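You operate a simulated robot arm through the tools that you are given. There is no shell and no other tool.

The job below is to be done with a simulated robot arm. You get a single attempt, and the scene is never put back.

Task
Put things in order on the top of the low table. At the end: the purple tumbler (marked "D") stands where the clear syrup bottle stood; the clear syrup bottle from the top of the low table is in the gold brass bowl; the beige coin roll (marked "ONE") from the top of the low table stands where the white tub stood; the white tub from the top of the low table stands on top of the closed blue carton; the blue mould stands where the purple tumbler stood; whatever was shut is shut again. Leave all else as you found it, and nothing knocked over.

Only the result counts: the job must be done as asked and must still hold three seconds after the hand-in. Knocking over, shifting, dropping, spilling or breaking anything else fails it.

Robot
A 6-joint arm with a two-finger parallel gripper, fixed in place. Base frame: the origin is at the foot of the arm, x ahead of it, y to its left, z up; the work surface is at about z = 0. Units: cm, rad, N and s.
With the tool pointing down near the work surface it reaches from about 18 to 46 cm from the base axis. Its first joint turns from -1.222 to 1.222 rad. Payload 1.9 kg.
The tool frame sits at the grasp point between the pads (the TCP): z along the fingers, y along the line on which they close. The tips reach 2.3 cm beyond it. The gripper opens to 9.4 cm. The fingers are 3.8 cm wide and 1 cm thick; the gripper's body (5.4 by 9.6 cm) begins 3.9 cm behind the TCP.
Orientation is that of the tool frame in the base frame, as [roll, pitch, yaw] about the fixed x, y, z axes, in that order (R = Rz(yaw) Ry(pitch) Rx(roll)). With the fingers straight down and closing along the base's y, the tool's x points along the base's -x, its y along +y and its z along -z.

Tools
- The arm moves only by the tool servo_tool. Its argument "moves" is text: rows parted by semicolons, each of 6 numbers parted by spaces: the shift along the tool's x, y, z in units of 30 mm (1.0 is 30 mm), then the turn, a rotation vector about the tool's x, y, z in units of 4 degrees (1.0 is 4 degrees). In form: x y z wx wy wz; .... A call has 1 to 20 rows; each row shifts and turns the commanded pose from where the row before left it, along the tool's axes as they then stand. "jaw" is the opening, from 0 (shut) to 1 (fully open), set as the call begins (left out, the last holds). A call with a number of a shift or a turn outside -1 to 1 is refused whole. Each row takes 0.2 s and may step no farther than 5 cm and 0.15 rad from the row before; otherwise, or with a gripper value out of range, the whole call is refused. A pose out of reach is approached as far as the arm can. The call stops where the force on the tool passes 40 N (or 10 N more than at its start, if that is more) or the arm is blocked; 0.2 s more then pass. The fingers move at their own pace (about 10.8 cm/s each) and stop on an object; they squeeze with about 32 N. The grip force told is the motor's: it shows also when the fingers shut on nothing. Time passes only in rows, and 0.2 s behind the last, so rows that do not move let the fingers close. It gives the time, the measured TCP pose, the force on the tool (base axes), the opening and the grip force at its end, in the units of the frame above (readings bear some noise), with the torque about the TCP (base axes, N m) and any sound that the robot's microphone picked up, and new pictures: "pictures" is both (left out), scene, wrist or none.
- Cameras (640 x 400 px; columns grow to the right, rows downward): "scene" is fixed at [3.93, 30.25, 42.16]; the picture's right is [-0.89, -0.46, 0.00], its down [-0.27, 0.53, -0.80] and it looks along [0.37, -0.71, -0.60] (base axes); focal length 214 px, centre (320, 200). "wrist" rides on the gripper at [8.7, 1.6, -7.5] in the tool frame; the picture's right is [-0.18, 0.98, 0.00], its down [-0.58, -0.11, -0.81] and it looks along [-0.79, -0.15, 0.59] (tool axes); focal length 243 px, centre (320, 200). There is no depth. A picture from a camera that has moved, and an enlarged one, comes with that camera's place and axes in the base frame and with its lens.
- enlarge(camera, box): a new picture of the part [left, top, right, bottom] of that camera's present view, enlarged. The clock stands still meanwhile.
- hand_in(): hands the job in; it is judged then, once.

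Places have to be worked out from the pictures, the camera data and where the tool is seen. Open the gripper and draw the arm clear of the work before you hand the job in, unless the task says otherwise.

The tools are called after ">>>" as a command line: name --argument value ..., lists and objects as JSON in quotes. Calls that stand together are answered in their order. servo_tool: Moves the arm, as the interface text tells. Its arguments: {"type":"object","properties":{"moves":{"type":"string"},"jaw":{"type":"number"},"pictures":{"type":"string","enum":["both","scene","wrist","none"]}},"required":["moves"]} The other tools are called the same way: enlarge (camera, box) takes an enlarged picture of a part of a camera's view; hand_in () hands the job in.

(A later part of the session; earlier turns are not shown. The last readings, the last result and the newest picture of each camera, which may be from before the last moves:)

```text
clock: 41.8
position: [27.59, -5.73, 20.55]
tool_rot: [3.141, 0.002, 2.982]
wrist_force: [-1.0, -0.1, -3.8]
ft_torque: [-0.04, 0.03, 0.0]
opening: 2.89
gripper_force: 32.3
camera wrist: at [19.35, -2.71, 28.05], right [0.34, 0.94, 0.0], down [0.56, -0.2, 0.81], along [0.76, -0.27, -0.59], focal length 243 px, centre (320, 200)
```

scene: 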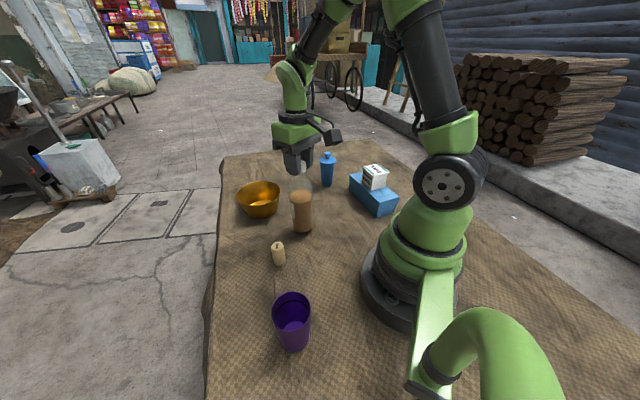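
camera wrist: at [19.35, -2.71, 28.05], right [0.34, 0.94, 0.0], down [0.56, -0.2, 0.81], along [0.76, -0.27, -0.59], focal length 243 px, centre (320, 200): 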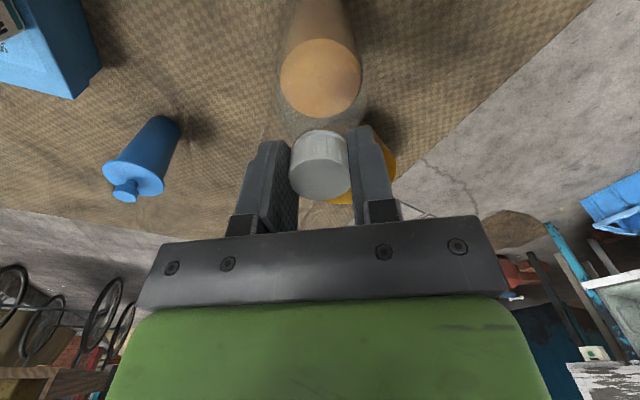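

The bottle lifts cleanly (≈0.38 kg). I raise it to TCP z≈27 and look at its clearance before moving out.

>>> servo_tool --moves "0 0 -0.3 0 0 0;0 0 -0.5 0 0 0;0 0 -0.5 0 0 0;0 0 -0.5 0 0 0;0 0 -0.35 0 0 0;0 0 0 0 0 0"

>>> enlarge --camera "scene" --box '[220, 100, 360, 250]'

```text
clock: 43.2
position: [27.8, -5.9, 27.14]
tool_rot: [3.14, 0.002, 2.982]
wrist_force: [0.6, 0.0, -4.5]
ft_torque: [-0.02, 0.0, 0.01]
opening: 2.9
gripper_force: 32.1
camera wrist: at [19.49, -2.84, 34.52], right [0.34, 0.94, 0.0], down [0.56, -0.2, 0.81], along [0.76, -0.27, -0.59], focal length 243 px, centre (320, 200)
```

scene: 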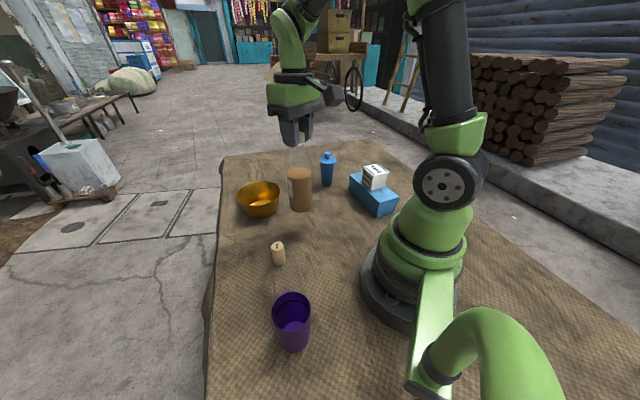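
wrist: 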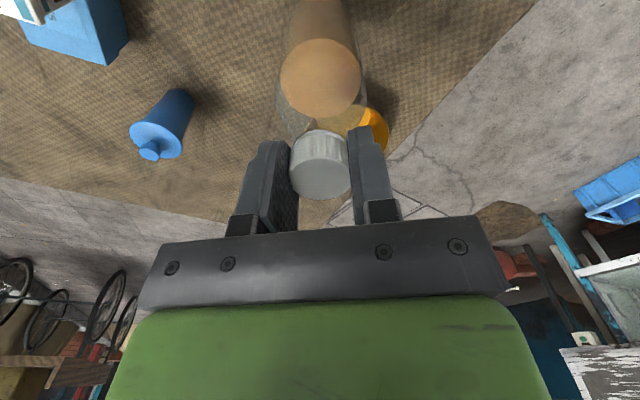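

```text
2.67 times, centred on (290, 175) of scene
camera zoom: at [3.93, 30.25, 42.16], right [-0.89, -0.46, 0.0], down [-0.27, 0.53, -0.8], along [0.37, -0.71, -0.6], focal length 572 px, centre (400, 267)
```

zoom: 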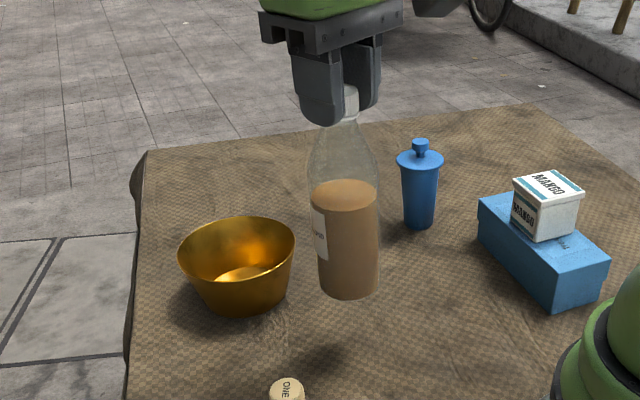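

The bottle hangs upright with its bottom at z≈8, above the bowl rim (~6.4). I move it slowly outward over the bowl.

>>> servo_tool --moves "-0.2 0.016 0 0 0 0;-0.35 0.027 0 0 0 0;-0.5 0.039 0 0 0 0;-0.5 0.039 0 0 0 0;-0.5 0.039 0 0 0 0;-0.5 0.039 0 0 0 0;-0.5 0.039 0 0 0 0;-0.5 0.039 0 0 0 0;-0.5 0.039 0 0 0 0;-0.5 0.039 0 0 0 0;-0.3 0.023 0 0 0 0;-0.17 0.013 0 0 0 0;0 0 0 0 0 0;0 0 0 0 0 0"

>>> enlarge --camera "scene" --box '[200, 100, 340, 230]'

>>> enlarge --camera "wrist" --box '[220, 0, 420, 210]'

```text
clock: 46.2
position: [42.66, -6.95, 27.0]
tool_rot: [3.14, 0.001, 2.984]
wrist_force: [-0.9, 0.3, -3.7]
ft_torque: [0.02, 0.01, 0.01]
opening: 2.92
gripper_force: 32.6
camera wrist: at [34.42, -3.93, 34.54], right [0.34, 0.94, 0.0], down [0.56, -0.2, 0.81], along [0.76, -0.27, -0.59], focal length 243 px, centre (320, 200)
```

scene: 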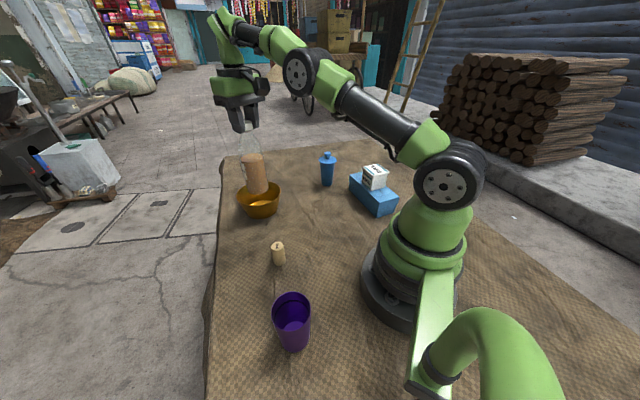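
wrist: 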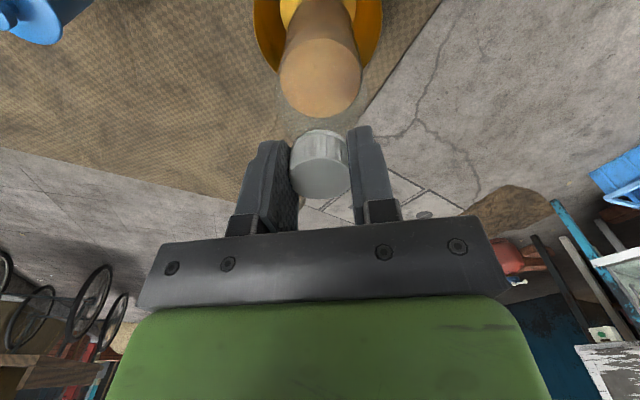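

```text
3.08 times, centred on (270, 165) of scene
camera zoom: at [3.93, 30.25, 42.16], right [-0.89, -0.46, 0.0], down [-0.27, 0.53, -0.8], along [0.37, -0.71, -0.6], focal length 660 px, centre (474, 308)
```

zoom: 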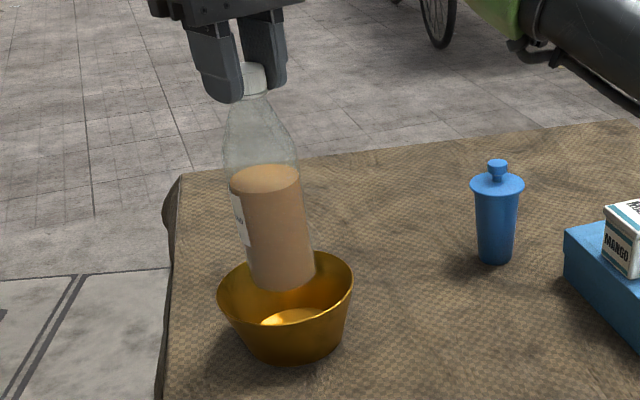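

```text
1.90 times, centred on (320, 105) of wrist
camera zoom: at [34.42, -3.93, 34.54], right [0.34, 0.94, 0.0], down [0.56, -0.2, 0.81], along [0.76, -0.27, -0.59], focal length 462 px, centre (320, 381)
```

zoom: 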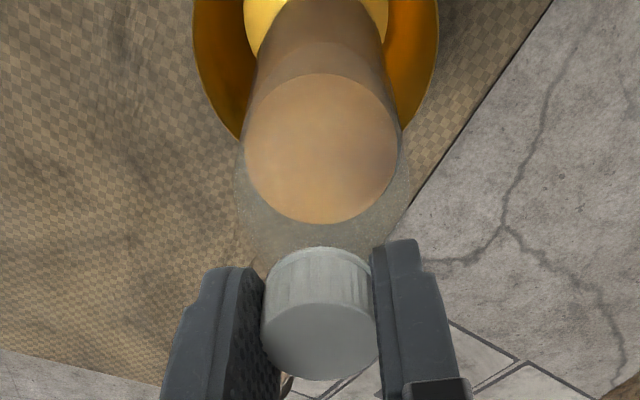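

The bottle is well centred laterally over the bowl. I lower it below the rim, then nudge outward ~0.6 cm to the bowl's centre.

>>> servo_tool --moves "0 0 0.3 0 0 0;0 0 0.4 0 0 0;0 0 0.3 0 0 0;-0.1 -0.03 0 0 0 0;-0.1 -0.04 0 0 0 0;0 0 0 0 0 0"

>>> enlarge --camera "scene" --box '[200, 100, 340, 230]'

```text
clock: 47.6
position: [43.44, -7.18, 24.12]
tool_rot: [3.14, 0.002, 2.984]
wrist_force: [-0.8, 0.3, -3.6]
ft_torque: [0.03, -0.01, 0.03]
opening: 2.93
gripper_force: 31.9
camera wrist: at [35.02, -4.22, 31.55], right [0.34, 0.94, 0.0], down [0.56, -0.2, 0.81], along [0.76, -0.27, -0.59], focal length 243 px, centre (320, 200)
```

scene: 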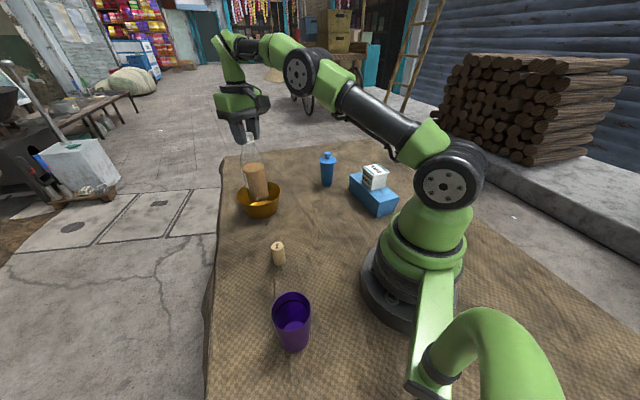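
wrist: 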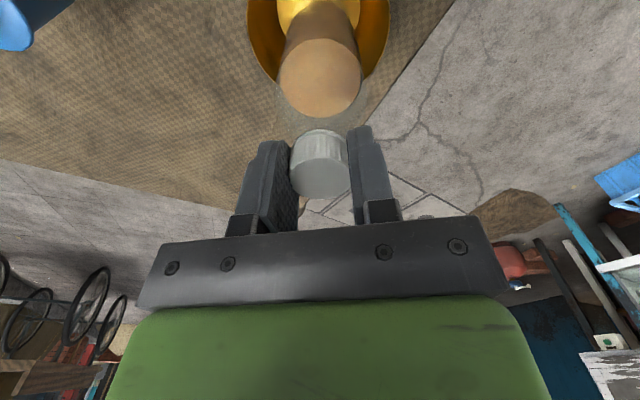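

```text
3.08 times, centred on (270, 165) of scene
camera zoom: at [3.93, 30.25, 42.16], right [-0.89, -0.46, 0.0], down [-0.27, 0.53, -0.8], along [0.37, -0.71, -0.6], focal length 660 px, centre (474, 308)
```

zoom: 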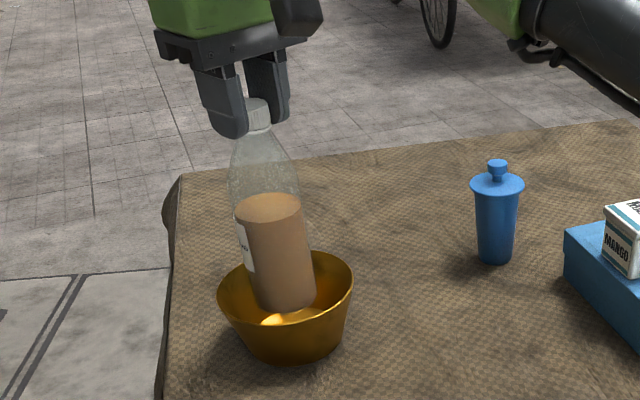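

The bottle is inside the bowl, centred. I lower it toward the floor of the bowl, then creep to contact.

>>> servo_tool --moves "0 0 0.3 0 0 0;0 0 0.4 0 0 0;0 0 0.4 0 0 0;0 0 0.2 0 0 0;0 0 0 0 0 0"

>>> servo_tool --moves "0 0 0.06 0 0 0;0 0 0 0 0 0" --pictures "none"

```text
clock: 48.8
position: [43.42, -7.31, 20.05]
tool_rot: [3.141, 0.0, 2.983]
wrist_force: [-0.4, 0.9, -3.7]
ft_torque: [0.04, -0.01, -0.02]
opening: 2.92
gripper_force: 32.5
camera wrist: at [35.05, -4.19, 27.57], right [0.34, 0.94, 0.0], down [0.56, -0.2, 0.81], along [0.76, -0.27, -0.59], focal length 243 px, centre (320, 200)
```

scene: 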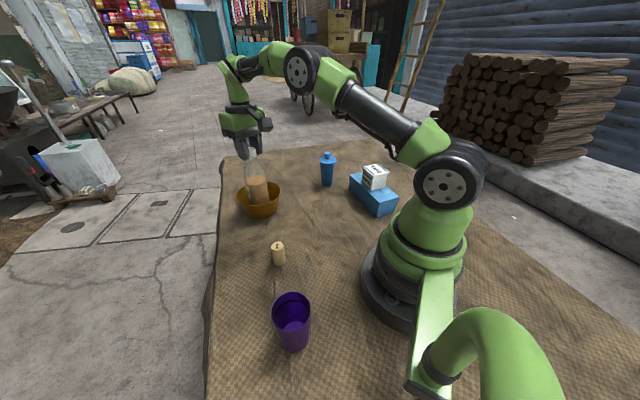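
wrist: 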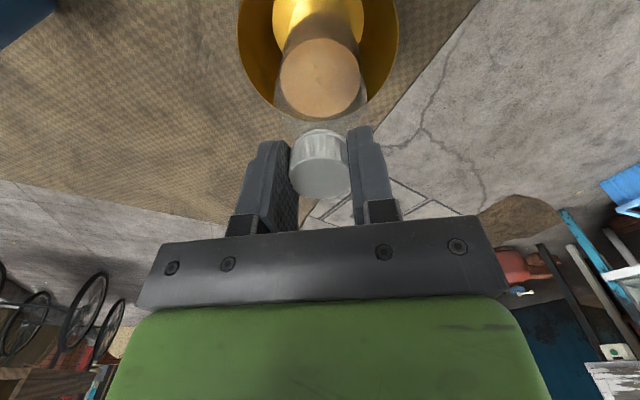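

```text
clock: 49.4
position: [43.33, -7.25, 19.88]
tool_rot: [3.14, 0.003, 2.982]
wrist_force: [0.9, -0.9, -4.3]
ft_torque: [0.01, -0.02, -0.02]
opening: 2.96
gripper_force: 32.4
```

No contact yet (−4.3 N still hanging). I keep creeping down in small steps.

>>> servo_tool --moves "0 0 0.05 0 0 0;0 0 0 0 0 0" --pictures "none"

>>> servo_tool --moves "0 0 0.05 0 0 0;0 0 0 0 0 0" --pictures "none"

```text
clock: 50.0
position: [43.32, -7.09, 19.76]
tool_rot: [-3.141, 0.002, 2.983]
wrist_force: [0.4, -0.6, -3.6]
ft_torque: [0.0, 0.01, 0.0]
opening: 2.94
gripper_force: 32.0
```

```text
clock: 50.6
position: [43.38, -7.16, 19.69]
tool_rot: [3.14, 0.003, 2.983]
wrist_force: [0.0, -0.2, -3.5]
ft_torque: [-0.02, -0.01, 0.02]
opening: 2.91
gripper_force: 32.3
```

Still hanging; two more small steps.

>>> servo_tool --moves "0 0 0.04 0 0 0;0 0 0 0 0 0" --pictures "none"

>>> servo_tool --moves "0 0 0.03 0 0 0;0 0 0 0 0 0" --pictures "none"

```text
clock: 51.2
position: [43.42, -7.31, 19.5]
tool_rot: [3.141, 0.003, 2.984]
wrist_force: [-4.2, 0.8, 15.8]
ft_torque: [0.11, 0.68, -0.14]
opening: 2.93
gripper_force: 32.8
```

```text
clock: 51.8
position: [43.38, -7.2, 19.57]
tool_rot: [3.141, 0.004, 2.985]
wrist_force: [-0.2, 1.7, 26.7]
ft_torque: [0.0, -0.21, -0.23]
opening: 2.92
gripper_force: 31.9
```

Contact with the bowl floor (27 N). I back off a hair to relieve the load and look before releasing.

>>> servo_tool --moves "0 0 -0.04 0 0 0;0 0 0 0 0 0"

>>> enlarge --camera "scene" --box '[200, 100, 340, 230]'

```text
clock: 52.4
position: [43.41, -7.3, 19.53]
tool_rot: [3.139, 0.0, 2.984]
wrist_force: [3.9, 1.2, 12.2]
ft_torque: [-0.13, -0.71, -0.01]
opening: 2.89
gripper_force: 32.0
camera wrist: at [35.05, -4.21, 27.02], right [0.34, 0.94, 0.0], down [0.56, -0.2, 0.81], along [0.76, -0.27, -0.59], focal length 243 px, centre (320, 200)
```

scene: 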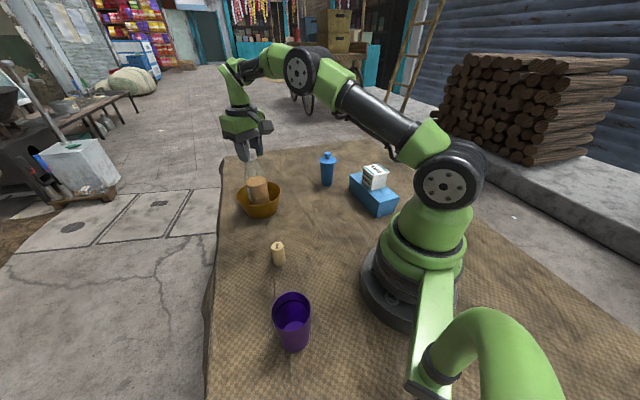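
wrist: 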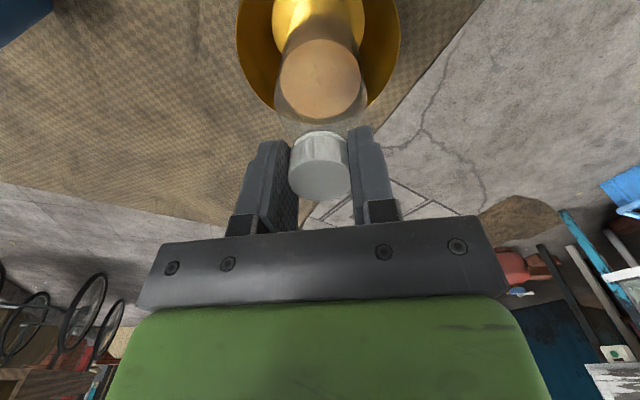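

```text
3.08 times, centred on (270, 165) of scene
camera zoom: at [3.93, 30.25, 42.16], right [-0.89, -0.46, 0.0], down [-0.27, 0.53, -0.8], along [0.37, -0.71, -0.6], focal length 660 px, centre (474, 308)
```

zoom: 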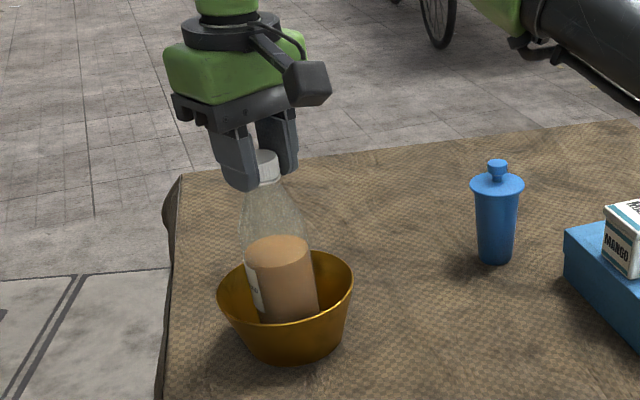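

The bottle stands upright in the bowl. I relieve slightly more and open the jaws modestly.

>>> servo_tool --moves "0 0 -0.03 0 0 0;0 0 0 0 0 0" --pictures "none"

>>> servo_tool --moves "0 0 0 0 0 0;0 0 0 0 0 0;0 0 0 0 0 0" --jaw 0.65

```text
clock: 53.0
position: [43.37, -7.29, 19.53]
tool_rot: [3.139, -0.003, 2.982]
wrist_force: [1.3, -0.3, -3.4]
ft_torque: [-0.1, -0.05, -0.02]
opening: 2.89
gripper_force: 32.1
```

```text
clock: 53.8
position: [43.4, -7.23, 19.54]
tool_rot: [3.14, 0.003, 2.982]
wrist_force: [0.8, 0.6, 1.2]
ft_torque: [-0.02, -0.01, -0.04]
opening: 6.12
gripper_force: 0.1
camera wrist: at [35.04, -4.2, 27.15], right [0.34, 0.94, 0.0], down [0.56, -0.2, 0.81], along [0.76, -0.27, -0.59], focal length 243 px, centre (320, 200)
```

scene: 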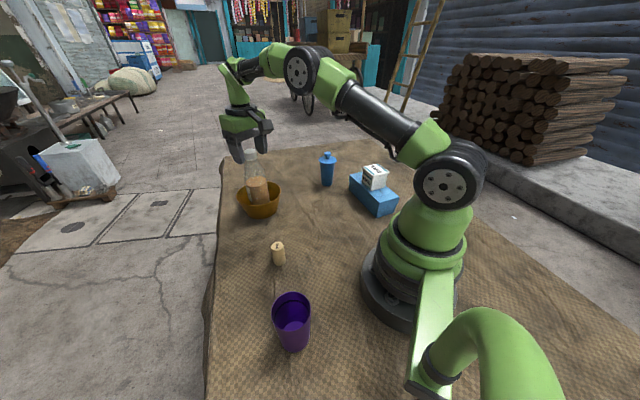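
wrist: 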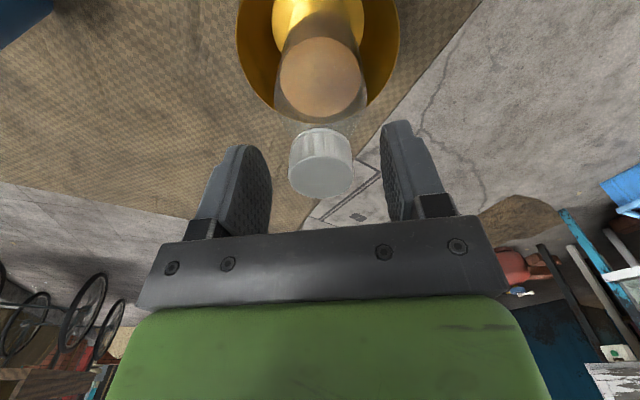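

The bottle stands free in the bowl. I go straight up, then over toward the purple tumbler at about (15.4, 18.3), turning the wrist toward θ≈10°.

>>> servo_tool --moves "0 0 -0.4 0 0 0;0 0 -0.8 0 0 0;0 0 -0.9 0 0 0;0.881 0.576 0 0 0 0;0.881 0.576 0 0 0 0;0.881 0.576 0 0 0 0;0.881 0.576 0 0 0 0;0.881 0.576 0 0 0 0;0.881 0.576 0 0 0 0;0.881 0.576 0 0 0 0;0.881 0.576 0 0 0 0;0.881 0.576 0 0 0 0;0.881 0.576 0 0 0 0;0.881 0.576 0 0 0 0;0.881 0.576 0 0 0 0;0 0 0 0 0 -0.96;0 0 0 0 0 -0.96;0 0 0 0 0 -0.96;0 0 0 0 0 -0.96;0 0 0 0 0 -0.96"

```text
clock: 58.0
position: [15.41, 18.24, 26.0]
tool_rot: [3.14, 0.001, -2.963]
wrist_force: [0.0, -1.0, -0.9]
ft_torque: [-0.02, 0.01, -0.02]
opening: 6.12
gripper_force: 0.0
camera wrist: at [6.58, 18.37, 33.44], right [0.01, 1.0, 0.0], down [0.59, -0.01, 0.81], along [0.81, 0.0, -0.59], focal length 243 px, centre (320, 200)
```

scene: 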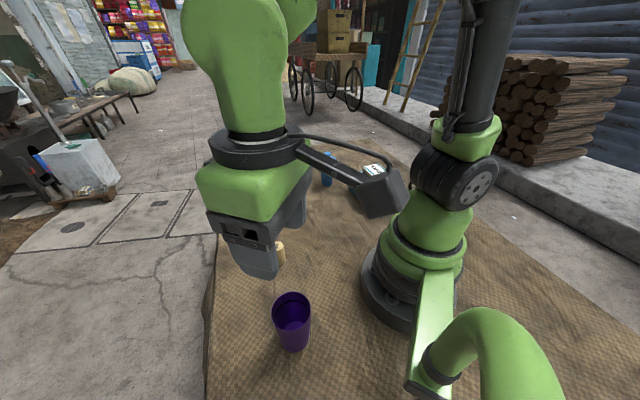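
wrist: 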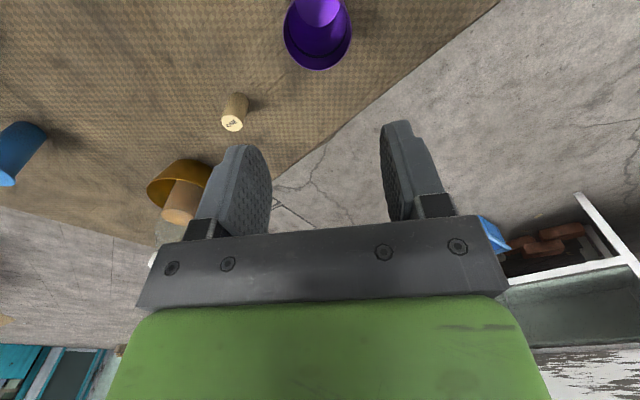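

The tumbler's centre is about (15.05, 18.05), rim 5.9 cm wide at z≈9.3. I shift, open fully and descend to just above the rim.

>>> servo_tool --moves "0.13 -0.04 0 0 0 0;0 0 0.9 0 0 0;0 0 0.9 0 0 0;0 0 0.9 0 0 0;0 0 0.9 0 0 0;0 0 0.8 0 0 0;0 0 0 0 0 0" --jaw 1

```text
clock: 59.6
position: [15.01, 18.13, 12.74]
tool_rot: [-3.141, 0.002, -2.965]
wrist_force: [-0.1, 0.6, 0.0]
ft_torque: [0.03, 0.04, 0.01]
opening: 9.41
gripper_force: 0.1
camera wrist: at [6.19, 18.31, 20.21], right [0.01, 1.0, 0.0], down [0.59, -0.01, 0.81], along [0.81, -0.01, -0.59], focal length 243 px, centre (320, 200)
```

scene: 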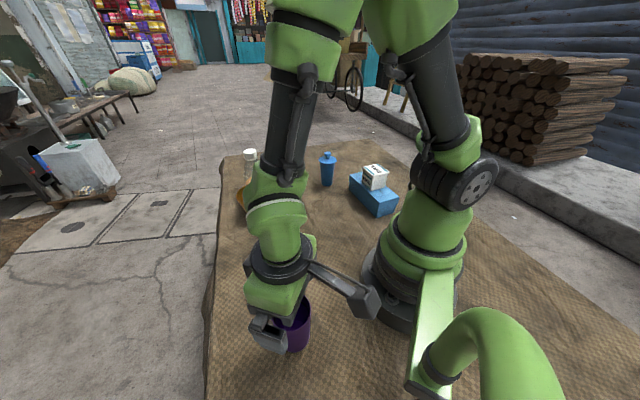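
wrist: 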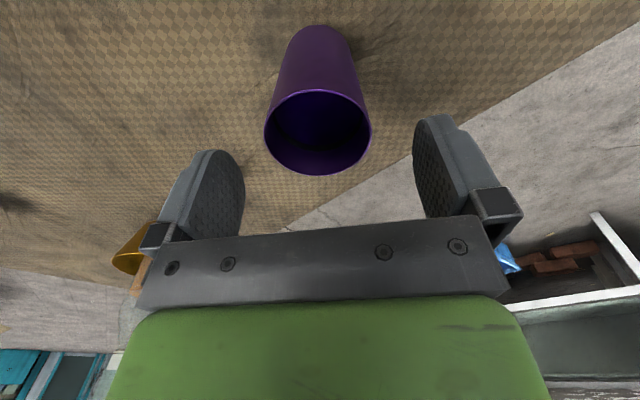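

The tumbler is centred at about (15.25, 18.13). I nudge, descend to TCP z≈6.4 and close.

>>> servo_tool --moves "-0.07 0 0 0 0 0;0 0 0.7 0 0 0;0 0 0.7 0 0 0;0 0 0.7 0 0 0;0 0 0 0 0 0" --pictures "wrist"

>>> servo_tool --moves "0 0 0 0 0 0;0 0 0 0 0 0;0 0 0 0 0 0" --jaw 0 --pictures "wrist"

```text
clock: 60.8
position: [15.35, 18.16, 6.53]
tool_rot: [3.139, 0.002, -2.967]
wrist_force: [0.1, -0.1, -0.6]
ft_torque: [-0.03, 0.03, -0.01]
opening: 9.4
gripper_force: 0.2
camera wrist: at [6.43, 18.26, 13.97], right [0.01, 1.0, 0.0], down [0.59, -0.01, 0.81], along [0.81, -0.01, -0.59], focal length 243 px, centre (320, 200)
```

wrist: 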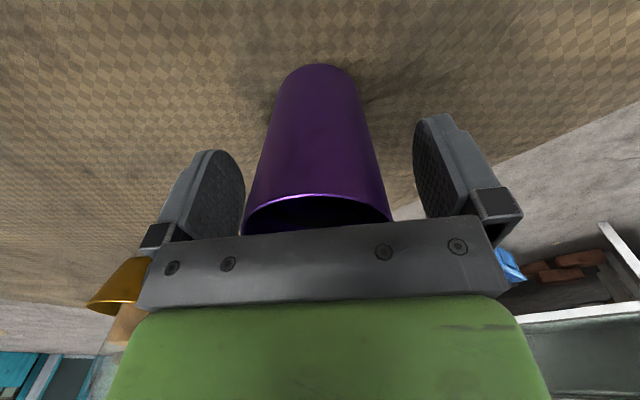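

```text
clock: 61.6
position: [15.27, 18.04, 6.56]
tool_rot: [3.14, 0.001, -2.965]
wrist_force: [0.5, 0.0, 0.5]
ft_torque: [-0.02, 0.01, -0.01]
opening: 5.78
gripper_force: 32.2
camera wrist: at [6.42, 18.26, 13.99], right [0.01, 1.0, 0.0], down [0.59, -0.01, 0.81], along [0.81, -0.01, -0.59], focal length 243 px, centre (320, 200)
```

wrist: 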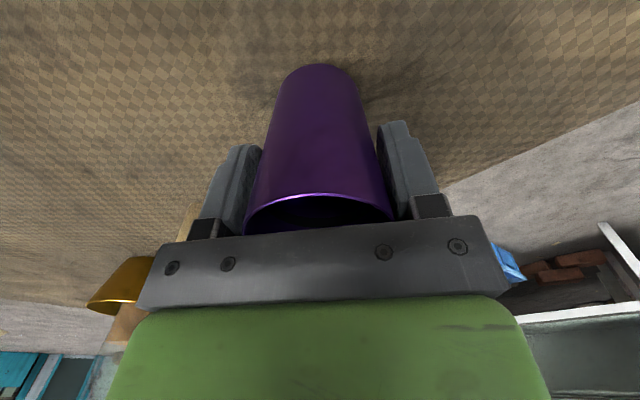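

The tumbler is held (5.78 cm). I lift it and carry it to the bottle's old spot (27.75, -5.85).

>>> servo_tool --moves "0 0 -0.3 0 0 0;0 0 -0.6 0 0 0;0 0 -0.95 0 0 0;0 0 -1 0 0 0;0 0 -1 0 0 0;-0.269 -0.859 0 0 0 0;-0.269 -0.859 0 0 0 0;-0.269 -0.859 0 0 0 0;-0.269 -0.859 0 0 0 0;-0.269 -0.859 0 0 0 0;-0.269 -0.859 0 0 0 0;-0.269 -0.859 0 0 0 0;-0.269 -0.859 0 0 0 0;-0.269 -0.859 0 0 0 0;-0.269 -0.859 0 0 0 0;0 0 0 0 0 0"

```text
clock: 65.0
position: [27.75, -6.01, 18.05]
tool_rot: [3.141, 0.002, -2.963]
wrist_force: [-0.5, -0.4, -0.8]
ft_torque: [-0.03, -0.01, 0.02]
opening: 5.78
gripper_force: 32.2
camera wrist: at [18.89, -5.84, 25.43], right [0.01, 1.0, 0.0], down [0.59, -0.01, 0.81], along [0.81, -0.01, -0.59], focal length 243 px, centre (320, 200)
```

scene: 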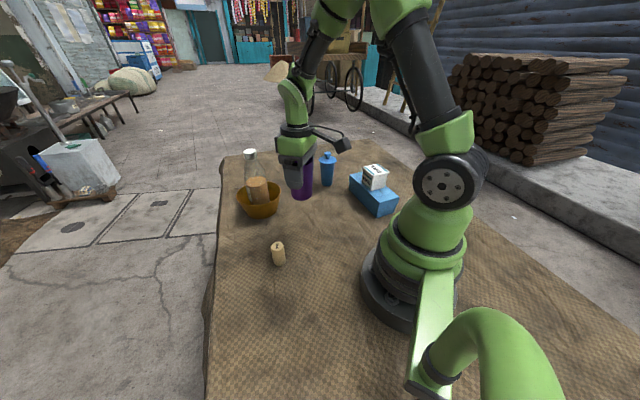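
wrist: 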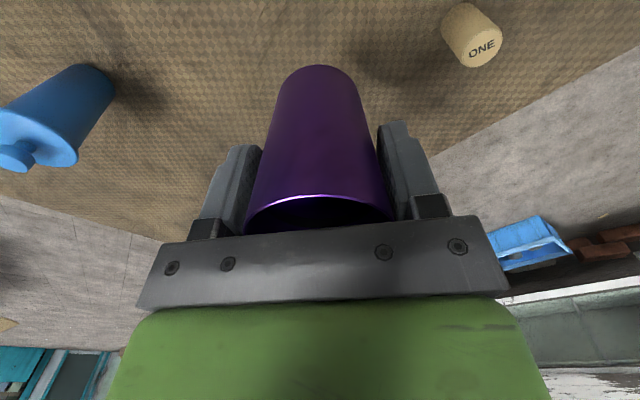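

I lower the tumbler at the bottle's old spot, then creep to contact.

>>> servo_tool --moves "0 0.03 0.8 0 0 0;0 0 1 0 0 0;0 0 1 0 0 0;0 0 0.85 0 0 0;0 0 0 0 0 0" --pictures "scene"

>>> servo_tool --moves "0 0 0.08 0 0 0;0 0 0 0 0 0" --pictures "none"

```text
clock: 66.2
position: [27.73, -5.76, 6.99]
tool_rot: [3.141, 0.002, -2.965]
wrist_force: [0.8, -0.4, -0.5]
ft_torque: [0.0, 0.01, -0.01]
opening: 5.83
gripper_force: 32.1
```

scene: 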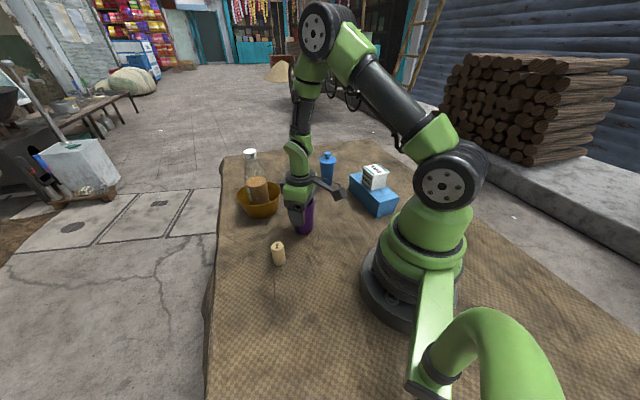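

```text
clock: 66.8
position: [27.75, -5.81, 6.89]
tool_rot: [3.14, 0.002, -2.964]
wrist_force: [-1.0, 0.0, -0.8]
ft_torque: [0.03, 0.01, 0.0]
opening: 5.76
gripper_force: 32.0
```

Not touching yet; I creep further down in small steps.

>>> servo_tool --moves "0 0 0.05 0 0 0;0 0 0 0 0 0" --pictures "none"

>>> servo_tool --moves "0 0 0.03 0 0 0;0 0 0 0 0 0" --pictures "none"

```text
clock: 67.4
position: [27.73, -5.79, 6.7]
tool_rot: [3.14, 0.001, -2.966]
wrist_force: [0.6, 0.2, -0.7]
ft_torque: [-0.02, 0.01, 0.05]
opening: 5.8
gripper_force: 31.8
```

```text
clock: 68.0
position: [27.72, -5.79, 6.66]
tool_rot: [3.139, 0.001, -2.966]
wrist_force: [0.5, -0.2, -0.7]
ft_torque: [-0.01, -0.03, -0.01]
opening: 5.79
gripper_force: 32.0
```

Still free; continuing.

>>> servo_tool --moves "0 0 0.03 0 0 0;0 0 0 0 0 0" --pictures "none"

>>> servo_tool --moves "0 0 0.02 0 0 0;0 0 0 0 0 0" --pictures "none"

```text
clock: 68.6
position: [27.74, -5.88, 6.49]
tool_rot: [3.14, 0.001, -2.964]
wrist_force: [-1.7, -0.4, 3.6]
ft_torque: [0.12, 0.09, 0.05]
opening: 5.8
gripper_force: 31.9
```

```text
clock: 69.2
position: [27.71, -5.74, 6.48]
tool_rot: [-3.14, 0.004, -2.967]
wrist_force: [-4.2, -4.4, 21.4]
ft_torque: [0.11, 0.05, 0.09]
opening: 5.81
gripper_force: 32.1
```

The tumbler is on the table. I ease back and open the jaws.

>>> servo_tool --moves "0 0 -0.02 0 0 0;0 0 0 0 0 0" --pictures "none"

>>> servo_tool --moves "0 0 0 0 0 0;0 0 0 0 0 0;0 0 0 0 0 0" --jaw 0.9 --pictures "wrist"

```text
clock: 69.8
position: [27.68, -5.74, 6.44]
tool_rot: [3.139, 0.002, -2.964]
wrist_force: [0.8, -0.4, 1.8]
ft_torque: [0.09, -0.14, 0.01]
opening: 5.77
gripper_force: 31.7
```

```text
clock: 70.6
position: [27.82, -5.88, 6.48]
tool_rot: [3.139, 0.004, -2.964]
wrist_force: [0.8, -0.2, -0.3]
ft_torque: [0.0, 0.01, 0.0]
opening: 8.45
gripper_force: 0.1
camera wrist: at [18.9, -5.67, 13.94], right [0.01, 1.0, 0.0], down [0.59, -0.01, 0.81], along [0.81, -0.01, -0.59], focal length 243 px, centre (320, 200)
```

wrist: 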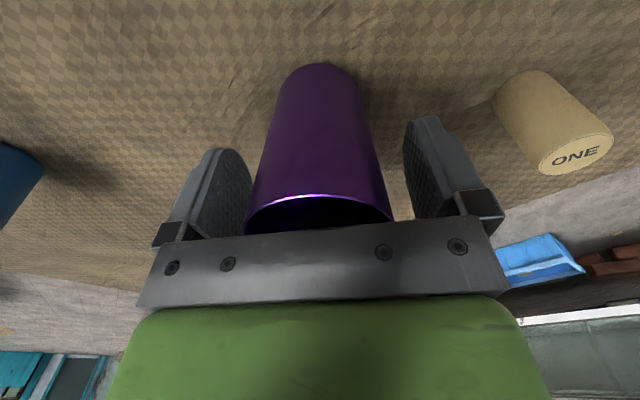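

The tumbler stands free. I rise and move over to the blue mould near (32, -29.7), turning the wrist to θ≈-10°.

>>> servo_tool --moves "0 0 -0.4 0 0 0;0 0 -1 0 0 0;0 0 -1 0 0 0;0 0 -1 0 0 0;0 0 -1 0 0 0;0 0 -1 0 0 0;0.007 -1 0 0 0 0;0.007 -1 0 0 0 0;0.007 -1 0 0 0 0;0.007 -1 0 0 0 0;0.007 -1 0 0 0 0;0.007 -1 0 0 0 0;0.007 -1 0 0 0 0;0.007 -1 0 0 0 0;0 0 0 0 0 1;0 0 0 0 0 1;0 0 0 0 0 1;0 0 0 0 0 1;0 0 0 0 0 1;0 0 0 0 0 0"

>>> enlarge --camera "scene" --box '[300, 145, 360, 195]'

>>> enlarge --camera "wrist" --box '[220, 0, 420, 125]'

```text
clock: 74.8
position: [31.86, -29.61, 22.56]
tool_rot: [3.141, 0.001, 2.969]
wrist_force: [0.3, 0.0, -0.8]
ft_torque: [-0.06, 0.0, -0.01]
opening: 8.46
gripper_force: 0.1
camera wrist: at [23.52, -26.32, 30.1], right [0.35, 0.94, 0.0], down [0.55, -0.21, 0.81], along [0.76, -0.28, -0.59], focal length 243 px, centre (320, 200)
```

scene: 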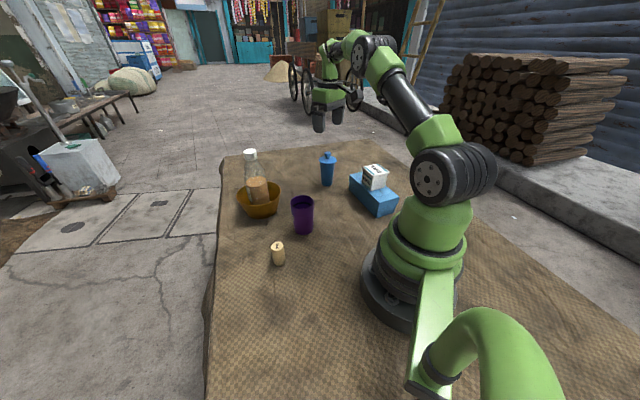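
wrist: 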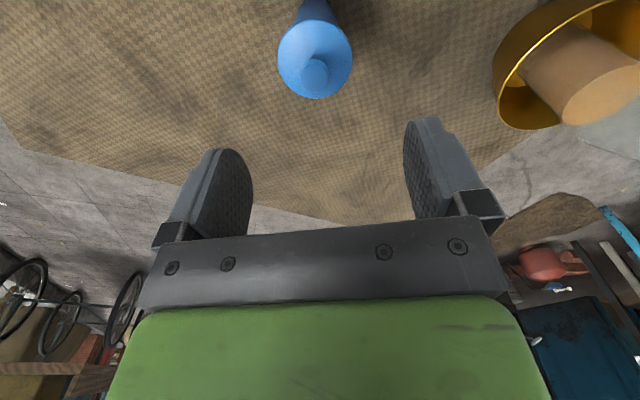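

```text
8.00 times, centred on (330, 170) of scene
camera zoom: at [3.93, 30.25, 42.16], right [-0.89, -0.46, 0.0], down [-0.27, 0.53, -0.8], along [0.37, -0.71, -0.6], focal length 1716 px, centre (240, 440)
```

zoom: 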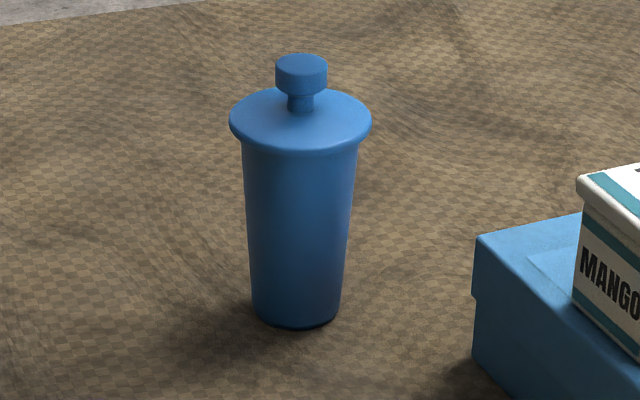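

```text
3.20 times, centred on (320, 62) of wrist
camera zoom: at [23.52, -26.32, 30.1], right [0.35, 0.94, 0.0], down [0.55, -0.21, 0.81], along [0.76, -0.28, -0.59], focal length 776 px, centre (320, 640)
```

zoom: 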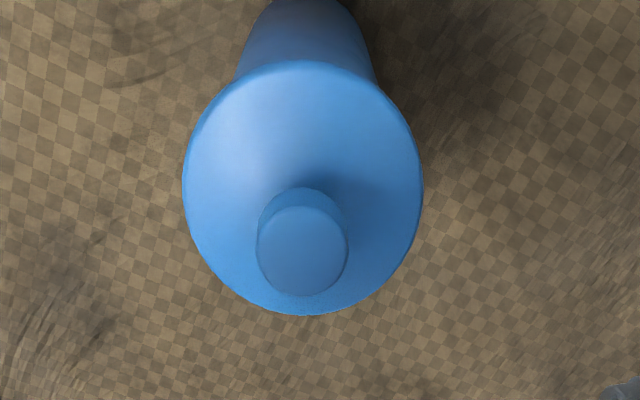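

The mould has a lid disc (≈5.9 cm wide at z≈9.2) with a knob reaching z≈11.75, centred at (32.2, -30.05). I shift over it, open fully, and descend part way.

>>> servo_tool --moves "-0.14 -0.12 0 0 0 0;0 0 0.9 0 0 0;0 0 0.9 0 0 0;0 0 0.9 0 0 0;0 0 0 0 0 0" --jaw 1

```text
clock: 76.0
position: [32.3, -30.0, 14.53]
tool_rot: [3.14, 0.002, 2.969]
wrist_force: [-0.6, -0.4, 0.3]
ft_torque: [0.02, -0.01, -0.02]
opening: 9.4
gripper_force: 0.1
camera wrist: at [23.98, -26.79, 22.0], right [0.35, 0.94, 0.0], down [0.55, -0.21, 0.81], along [0.76, -0.28, -0.59], focal length 243 px, centre (320, 200)
```

scene: 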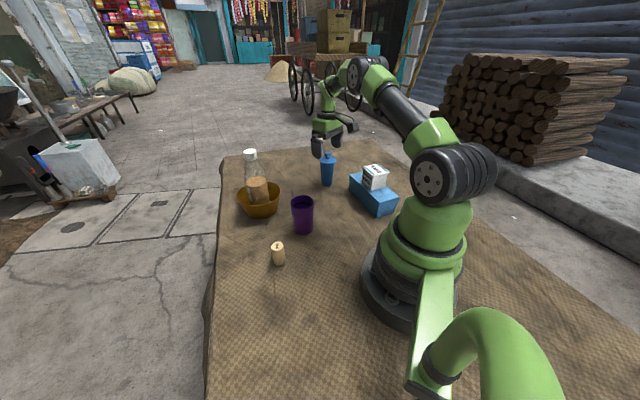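
wrist: 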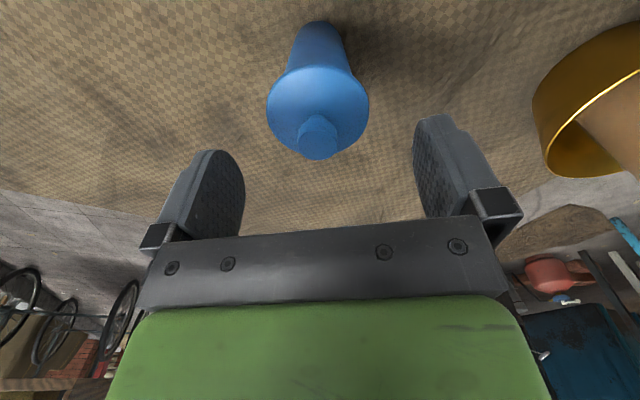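

Aligned. I descend to TCP z≈8.6 so the pads straddle the lid rim with the knob clear of the palm, then close.

>>> servo_tool --moves "0.04 0.02 0.66 0 0 0;0 0 0.66 0 0 0;0 0 0.65 0 0 0;0 0 0 0 0 0"

>>> enlarge --camera "scene" --box '[290, 120, 390, 210]'

```text
clock: 77.0
position: [32.19, -29.67, 8.65]
tool_rot: [3.141, 0.001, 2.971]
wrist_force: [0.1, -0.3, -0.2]
ft_torque: [-0.01, -0.01, 0.01]
opening: 9.39
gripper_force: 0.1
camera wrist: at [23.96, -26.61, 16.15], right [0.35, 0.94, 0.0], down [0.55, -0.21, 0.81], along [0.76, -0.28, -0.59], focal length 243 px, centre (320, 200)
```

scene: 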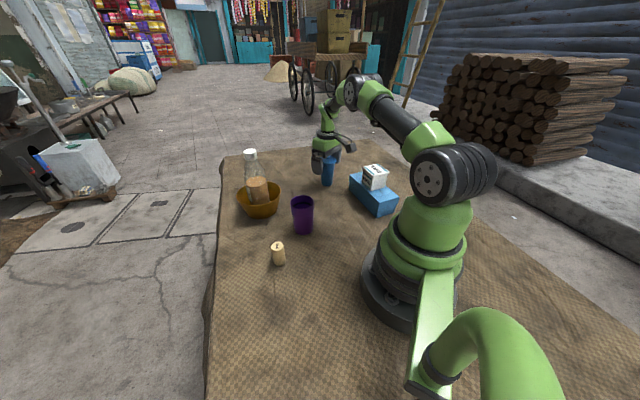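
wrist: 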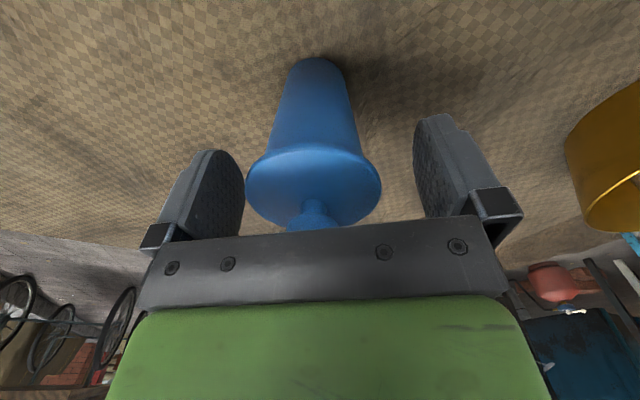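

```text
4.44 times, centred on (340, 165) of scene
camera zoom: at [3.93, 30.25, 42.16], right [-0.89, -0.46, 0.0], down [-0.27, 0.53, -0.8], along [0.37, -0.71, -0.6], focal length 953 px, centre (231, 356)
```

zoom: 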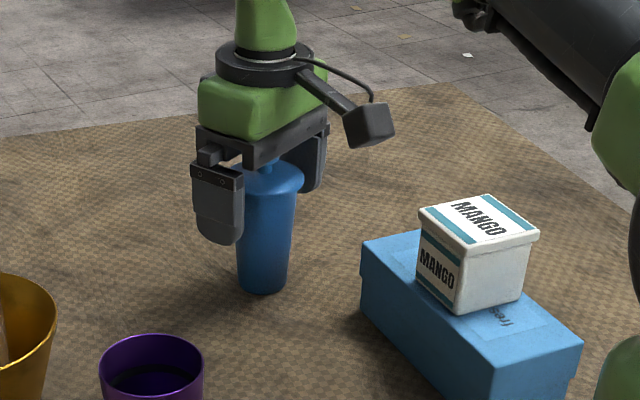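

The lid sits about 0.27 cm off toward the tool's −y; I correct that and then close.

>>> servo_tool --moves "0 -0.09 0 0 0 0;0 0 0 0 0 0" --pictures "wrist"

>>> servo_tool --moves "0 0 0 0 0 0;0 0 0 0 0 0;0 0 0 0 0 0" --jaw 0 --pictures "wrist"

```text
clock: 77.6
position: [32.01, -29.92, 8.68]
tool_rot: [3.14, 0.0, 2.968]
wrist_force: [1.0, -0.1, 0.5]
ft_torque: [0.02, 0.0, 0.01]
opening: 9.4
gripper_force: 0.1
camera wrist: at [23.83, -26.86, 16.16], right [0.35, 0.94, 0.0], down [0.55, -0.21, 0.81], along [0.76, -0.28, -0.59], focal length 243 px, centre (320, 200)
```

wrist: 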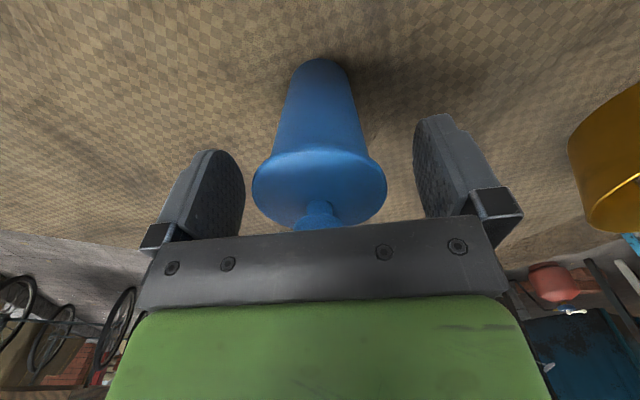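

```text
clock: 78.4
position: [32.1, -30.0, 8.83]
tool_rot: [3.141, 0.003, 2.968]
wrist_force: [0.2, 0.4, 0.0]
ft_torque: [-0.01, 0.0, -0.01]
opening: 5.78
gripper_force: 32.3
camera wrist: at [23.83, -26.85, 16.16], right [0.35, 0.94, 0.0], down [0.55, -0.21, 0.81], along [0.76, -0.28, -0.59], focal length 243 px, centre (320, 200)
```

wrist: 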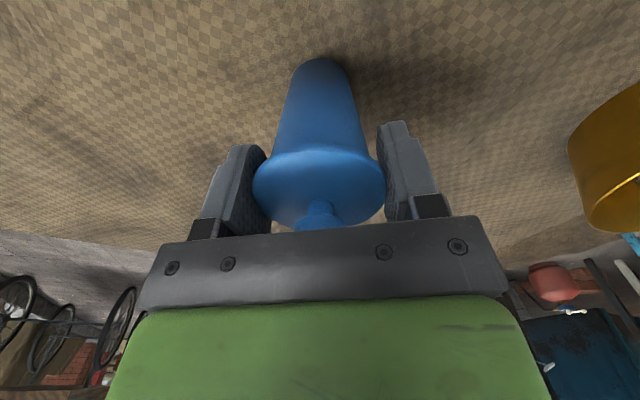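

Gripped at the lid rim (5.78 cm). I lift slowly and check that the body comes along.

>>> servo_tool --moves "0 0 -0.1 0 0 0;0 0 -0.2 0 0 0;0 0 -0.3 0 0 0;0 0 0 0 0 0"

>>> enlarge --camera "scene" --box '[290, 120, 390, 210]'

```text
clock: 79.4
position: [32.07, -30.03, 10.4]
tool_rot: [3.141, 0.002, 2.969]
wrist_force: [-0.5, 0.0, -1.9]
ft_torque: [-0.02, -0.03, -0.01]
opening: 5.76
gripper_force: 31.5
camera wrist: at [23.78, -26.86, 17.92], right [0.35, 0.94, 0.0], down [0.55, -0.21, 0.81], along [0.76, -0.28, -0.59], focal length 243 px, centre (320, 200)
```

scene: 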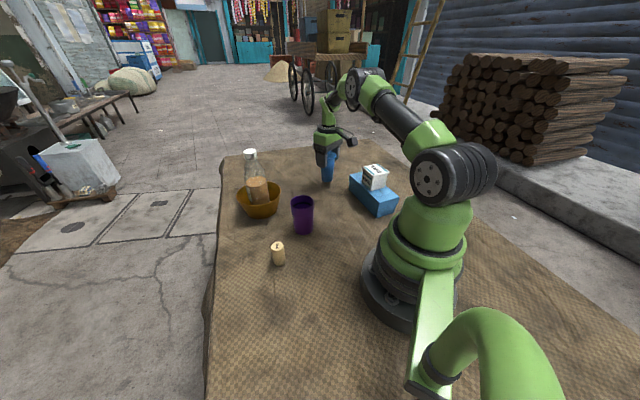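
wrist: 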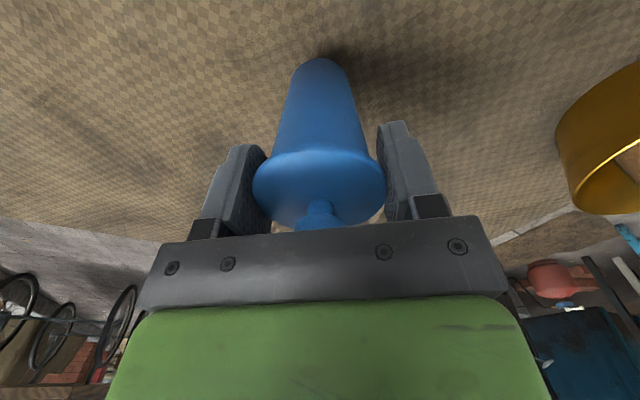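

```text
4.44 times, centred on (340, 165) of scene
camera zoom: at [3.93, 30.25, 42.16], right [-0.89, -0.46, 0.0], down [-0.27, 0.53, -0.8], along [0.37, -0.71, -0.6], focal length 953 px, centre (231, 356)
```

zoom: 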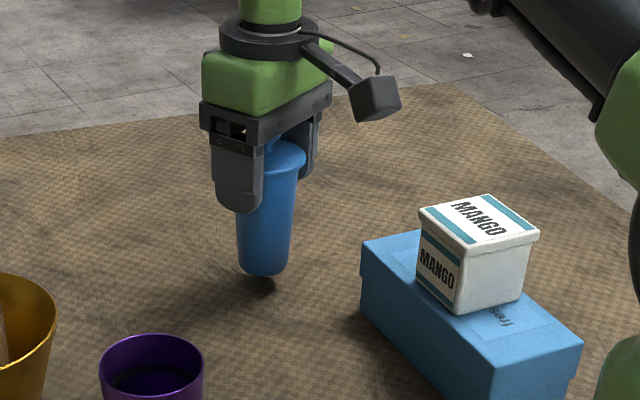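

The whole mould is lifted. I raise it and carry it over the tumbler's height toward the tumbler's old spot, via a safe waypoint.

>>> servo_tool --moves "0 0 -0.5 0 0 0;0 0 -1 0 0 0;0 0 -1 0 0 0;0.377 0.949 -0.21 0 0 0;0.377 0.949 -0.21 0 0 0;0.377 0.949 -0.21 0 0 0;0.377 0.949 -0.21 0 0 0;0.377 0.949 -0.21 0 0 0;0.377 0.949 -0.21 0 0 0;0.377 0.949 -0.21 0 0 0;0.377 0.949 -0.21 0 0 0;0 0 0 0 0 0"

```text
clock: 82.0
position: [26.97, -5.96, 23.08]
tool_rot: [3.14, 0.002, 2.97]
wrist_force: [0.5, -0.4, -1.3]
ft_torque: [-0.03, 0.01, 0.01]
opening: 5.75
gripper_force: 32.1
camera wrist: at [18.78, -2.77, 30.63], right [0.35, 0.94, 0.0], down [0.55, -0.21, 0.81], along [0.76, -0.28, -0.59], focal length 243 px, centre (320, 200)
```

scene: 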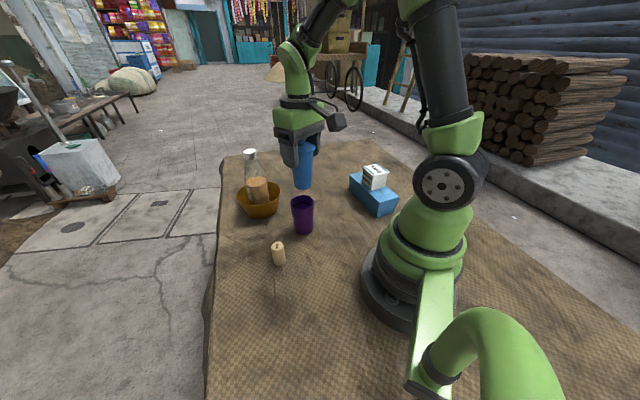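
wrist: 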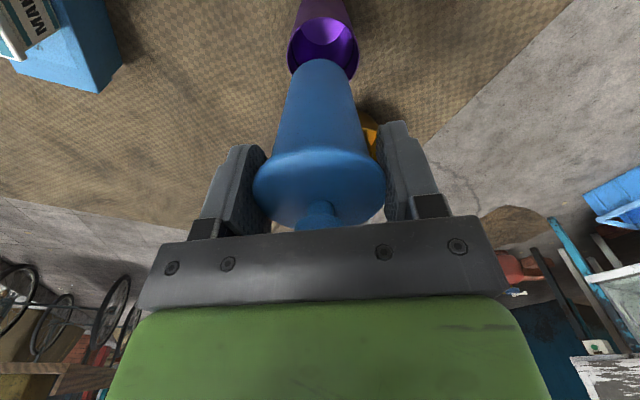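

All well; I continue to the tumbler's old spot (15.25, 18.1).

>>> servo_tool --moves "0.582 0.804 0 0 0 0;0.582 0.804 0 0 0 0;0.582 0.804 0 0 0 0;0.582 0.804 0 0 0 0;0.582 0.804 0 0 0 0;0.582 0.804 0 0 0 0;0.582 0.804 0 0 0 0;0.582 0.804 0 0 0 0;0.582 0.804 0 0 0 0;0 0 0 0 0 0"

```text
clock: 84.2
position: [15.07, 18.11, 23.09]
tool_rot: [3.139, 0.003, 2.968]
wrist_force: [0.1, 0.7, -2.0]
ft_torque: [-0.06, -0.02, 0.01]
opening: 5.75
gripper_force: 31.7
camera wrist: at [6.83, 21.26, 30.53], right [0.35, 0.94, 0.0], down [0.55, -0.21, 0.81], along [0.76, -0.28, -0.59], focal length 243 px, centre (320, 200)
```

scene: 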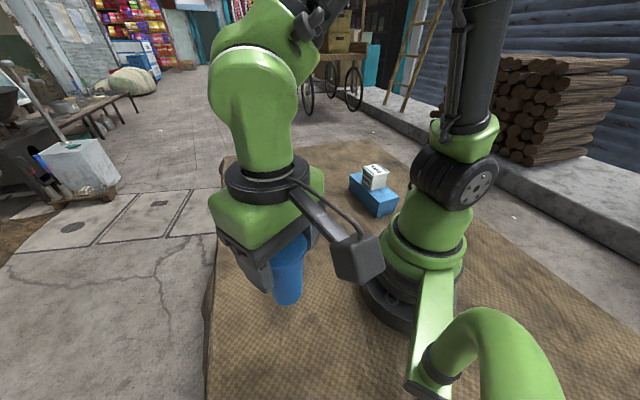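
wrist: 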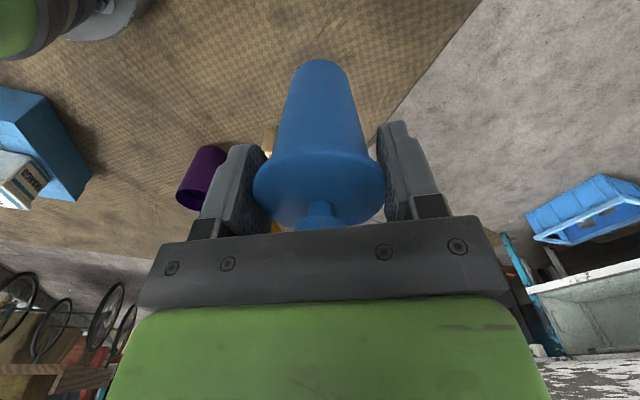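

I lower the mould to just above the table.

>>> servo_tool --moves "0 0 0.7 0 0 0;0 0 1 0 0 0;0 0 1 0 0 0;0 0 1 0 0 0;0 0 0.85 0 0 0;0 0 0 0 0 0"

>>> servo_tool --moves "0 0 0.06 0 0 0;0 0 0 0 0 0" --pictures "none"

```text
clock: 85.6
position: [15.18, 18.11, 9.47]
tool_rot: [3.139, 0.002, 2.969]
wrist_force: [-0.3, -0.5, -1.4]
ft_torque: [0.01, 0.02, 0.01]
opening: 5.73
gripper_force: 32.4
camera wrist: at [6.91, 21.24, 16.99], right [0.35, 0.94, 0.0], down [0.55, -0.21, 0.81], along [0.76, -0.28, -0.59], focal length 243 px, centre (320, 200)
```

scene: 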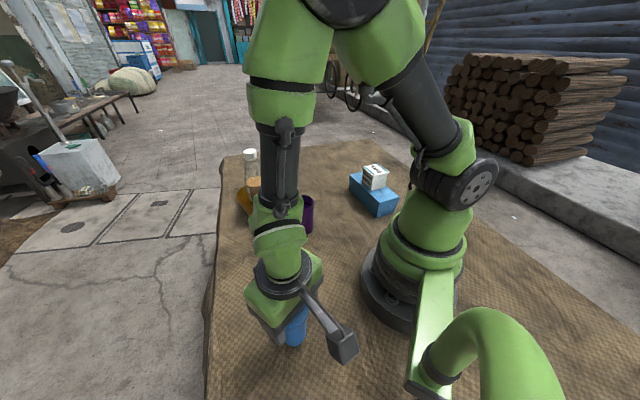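
wrist: 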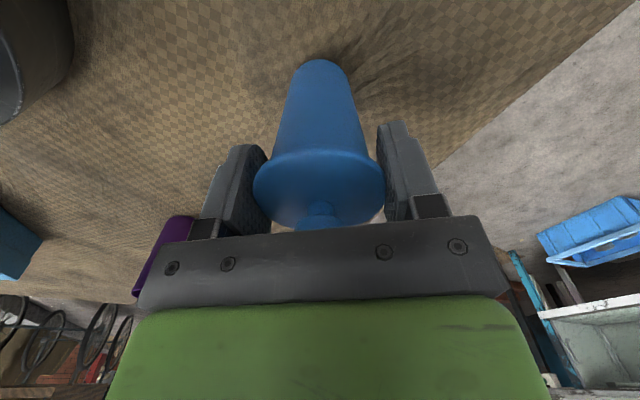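

```text
clock: 86.2
position: [15.15, 18.0, 9.2]
tool_rot: [3.14, 0.003, 2.968]
wrist_force: [-0.3, -0.1, -0.7]
ft_torque: [-0.03, 0.0, 0.01]
opening: 5.76
gripper_force: 32.4
```

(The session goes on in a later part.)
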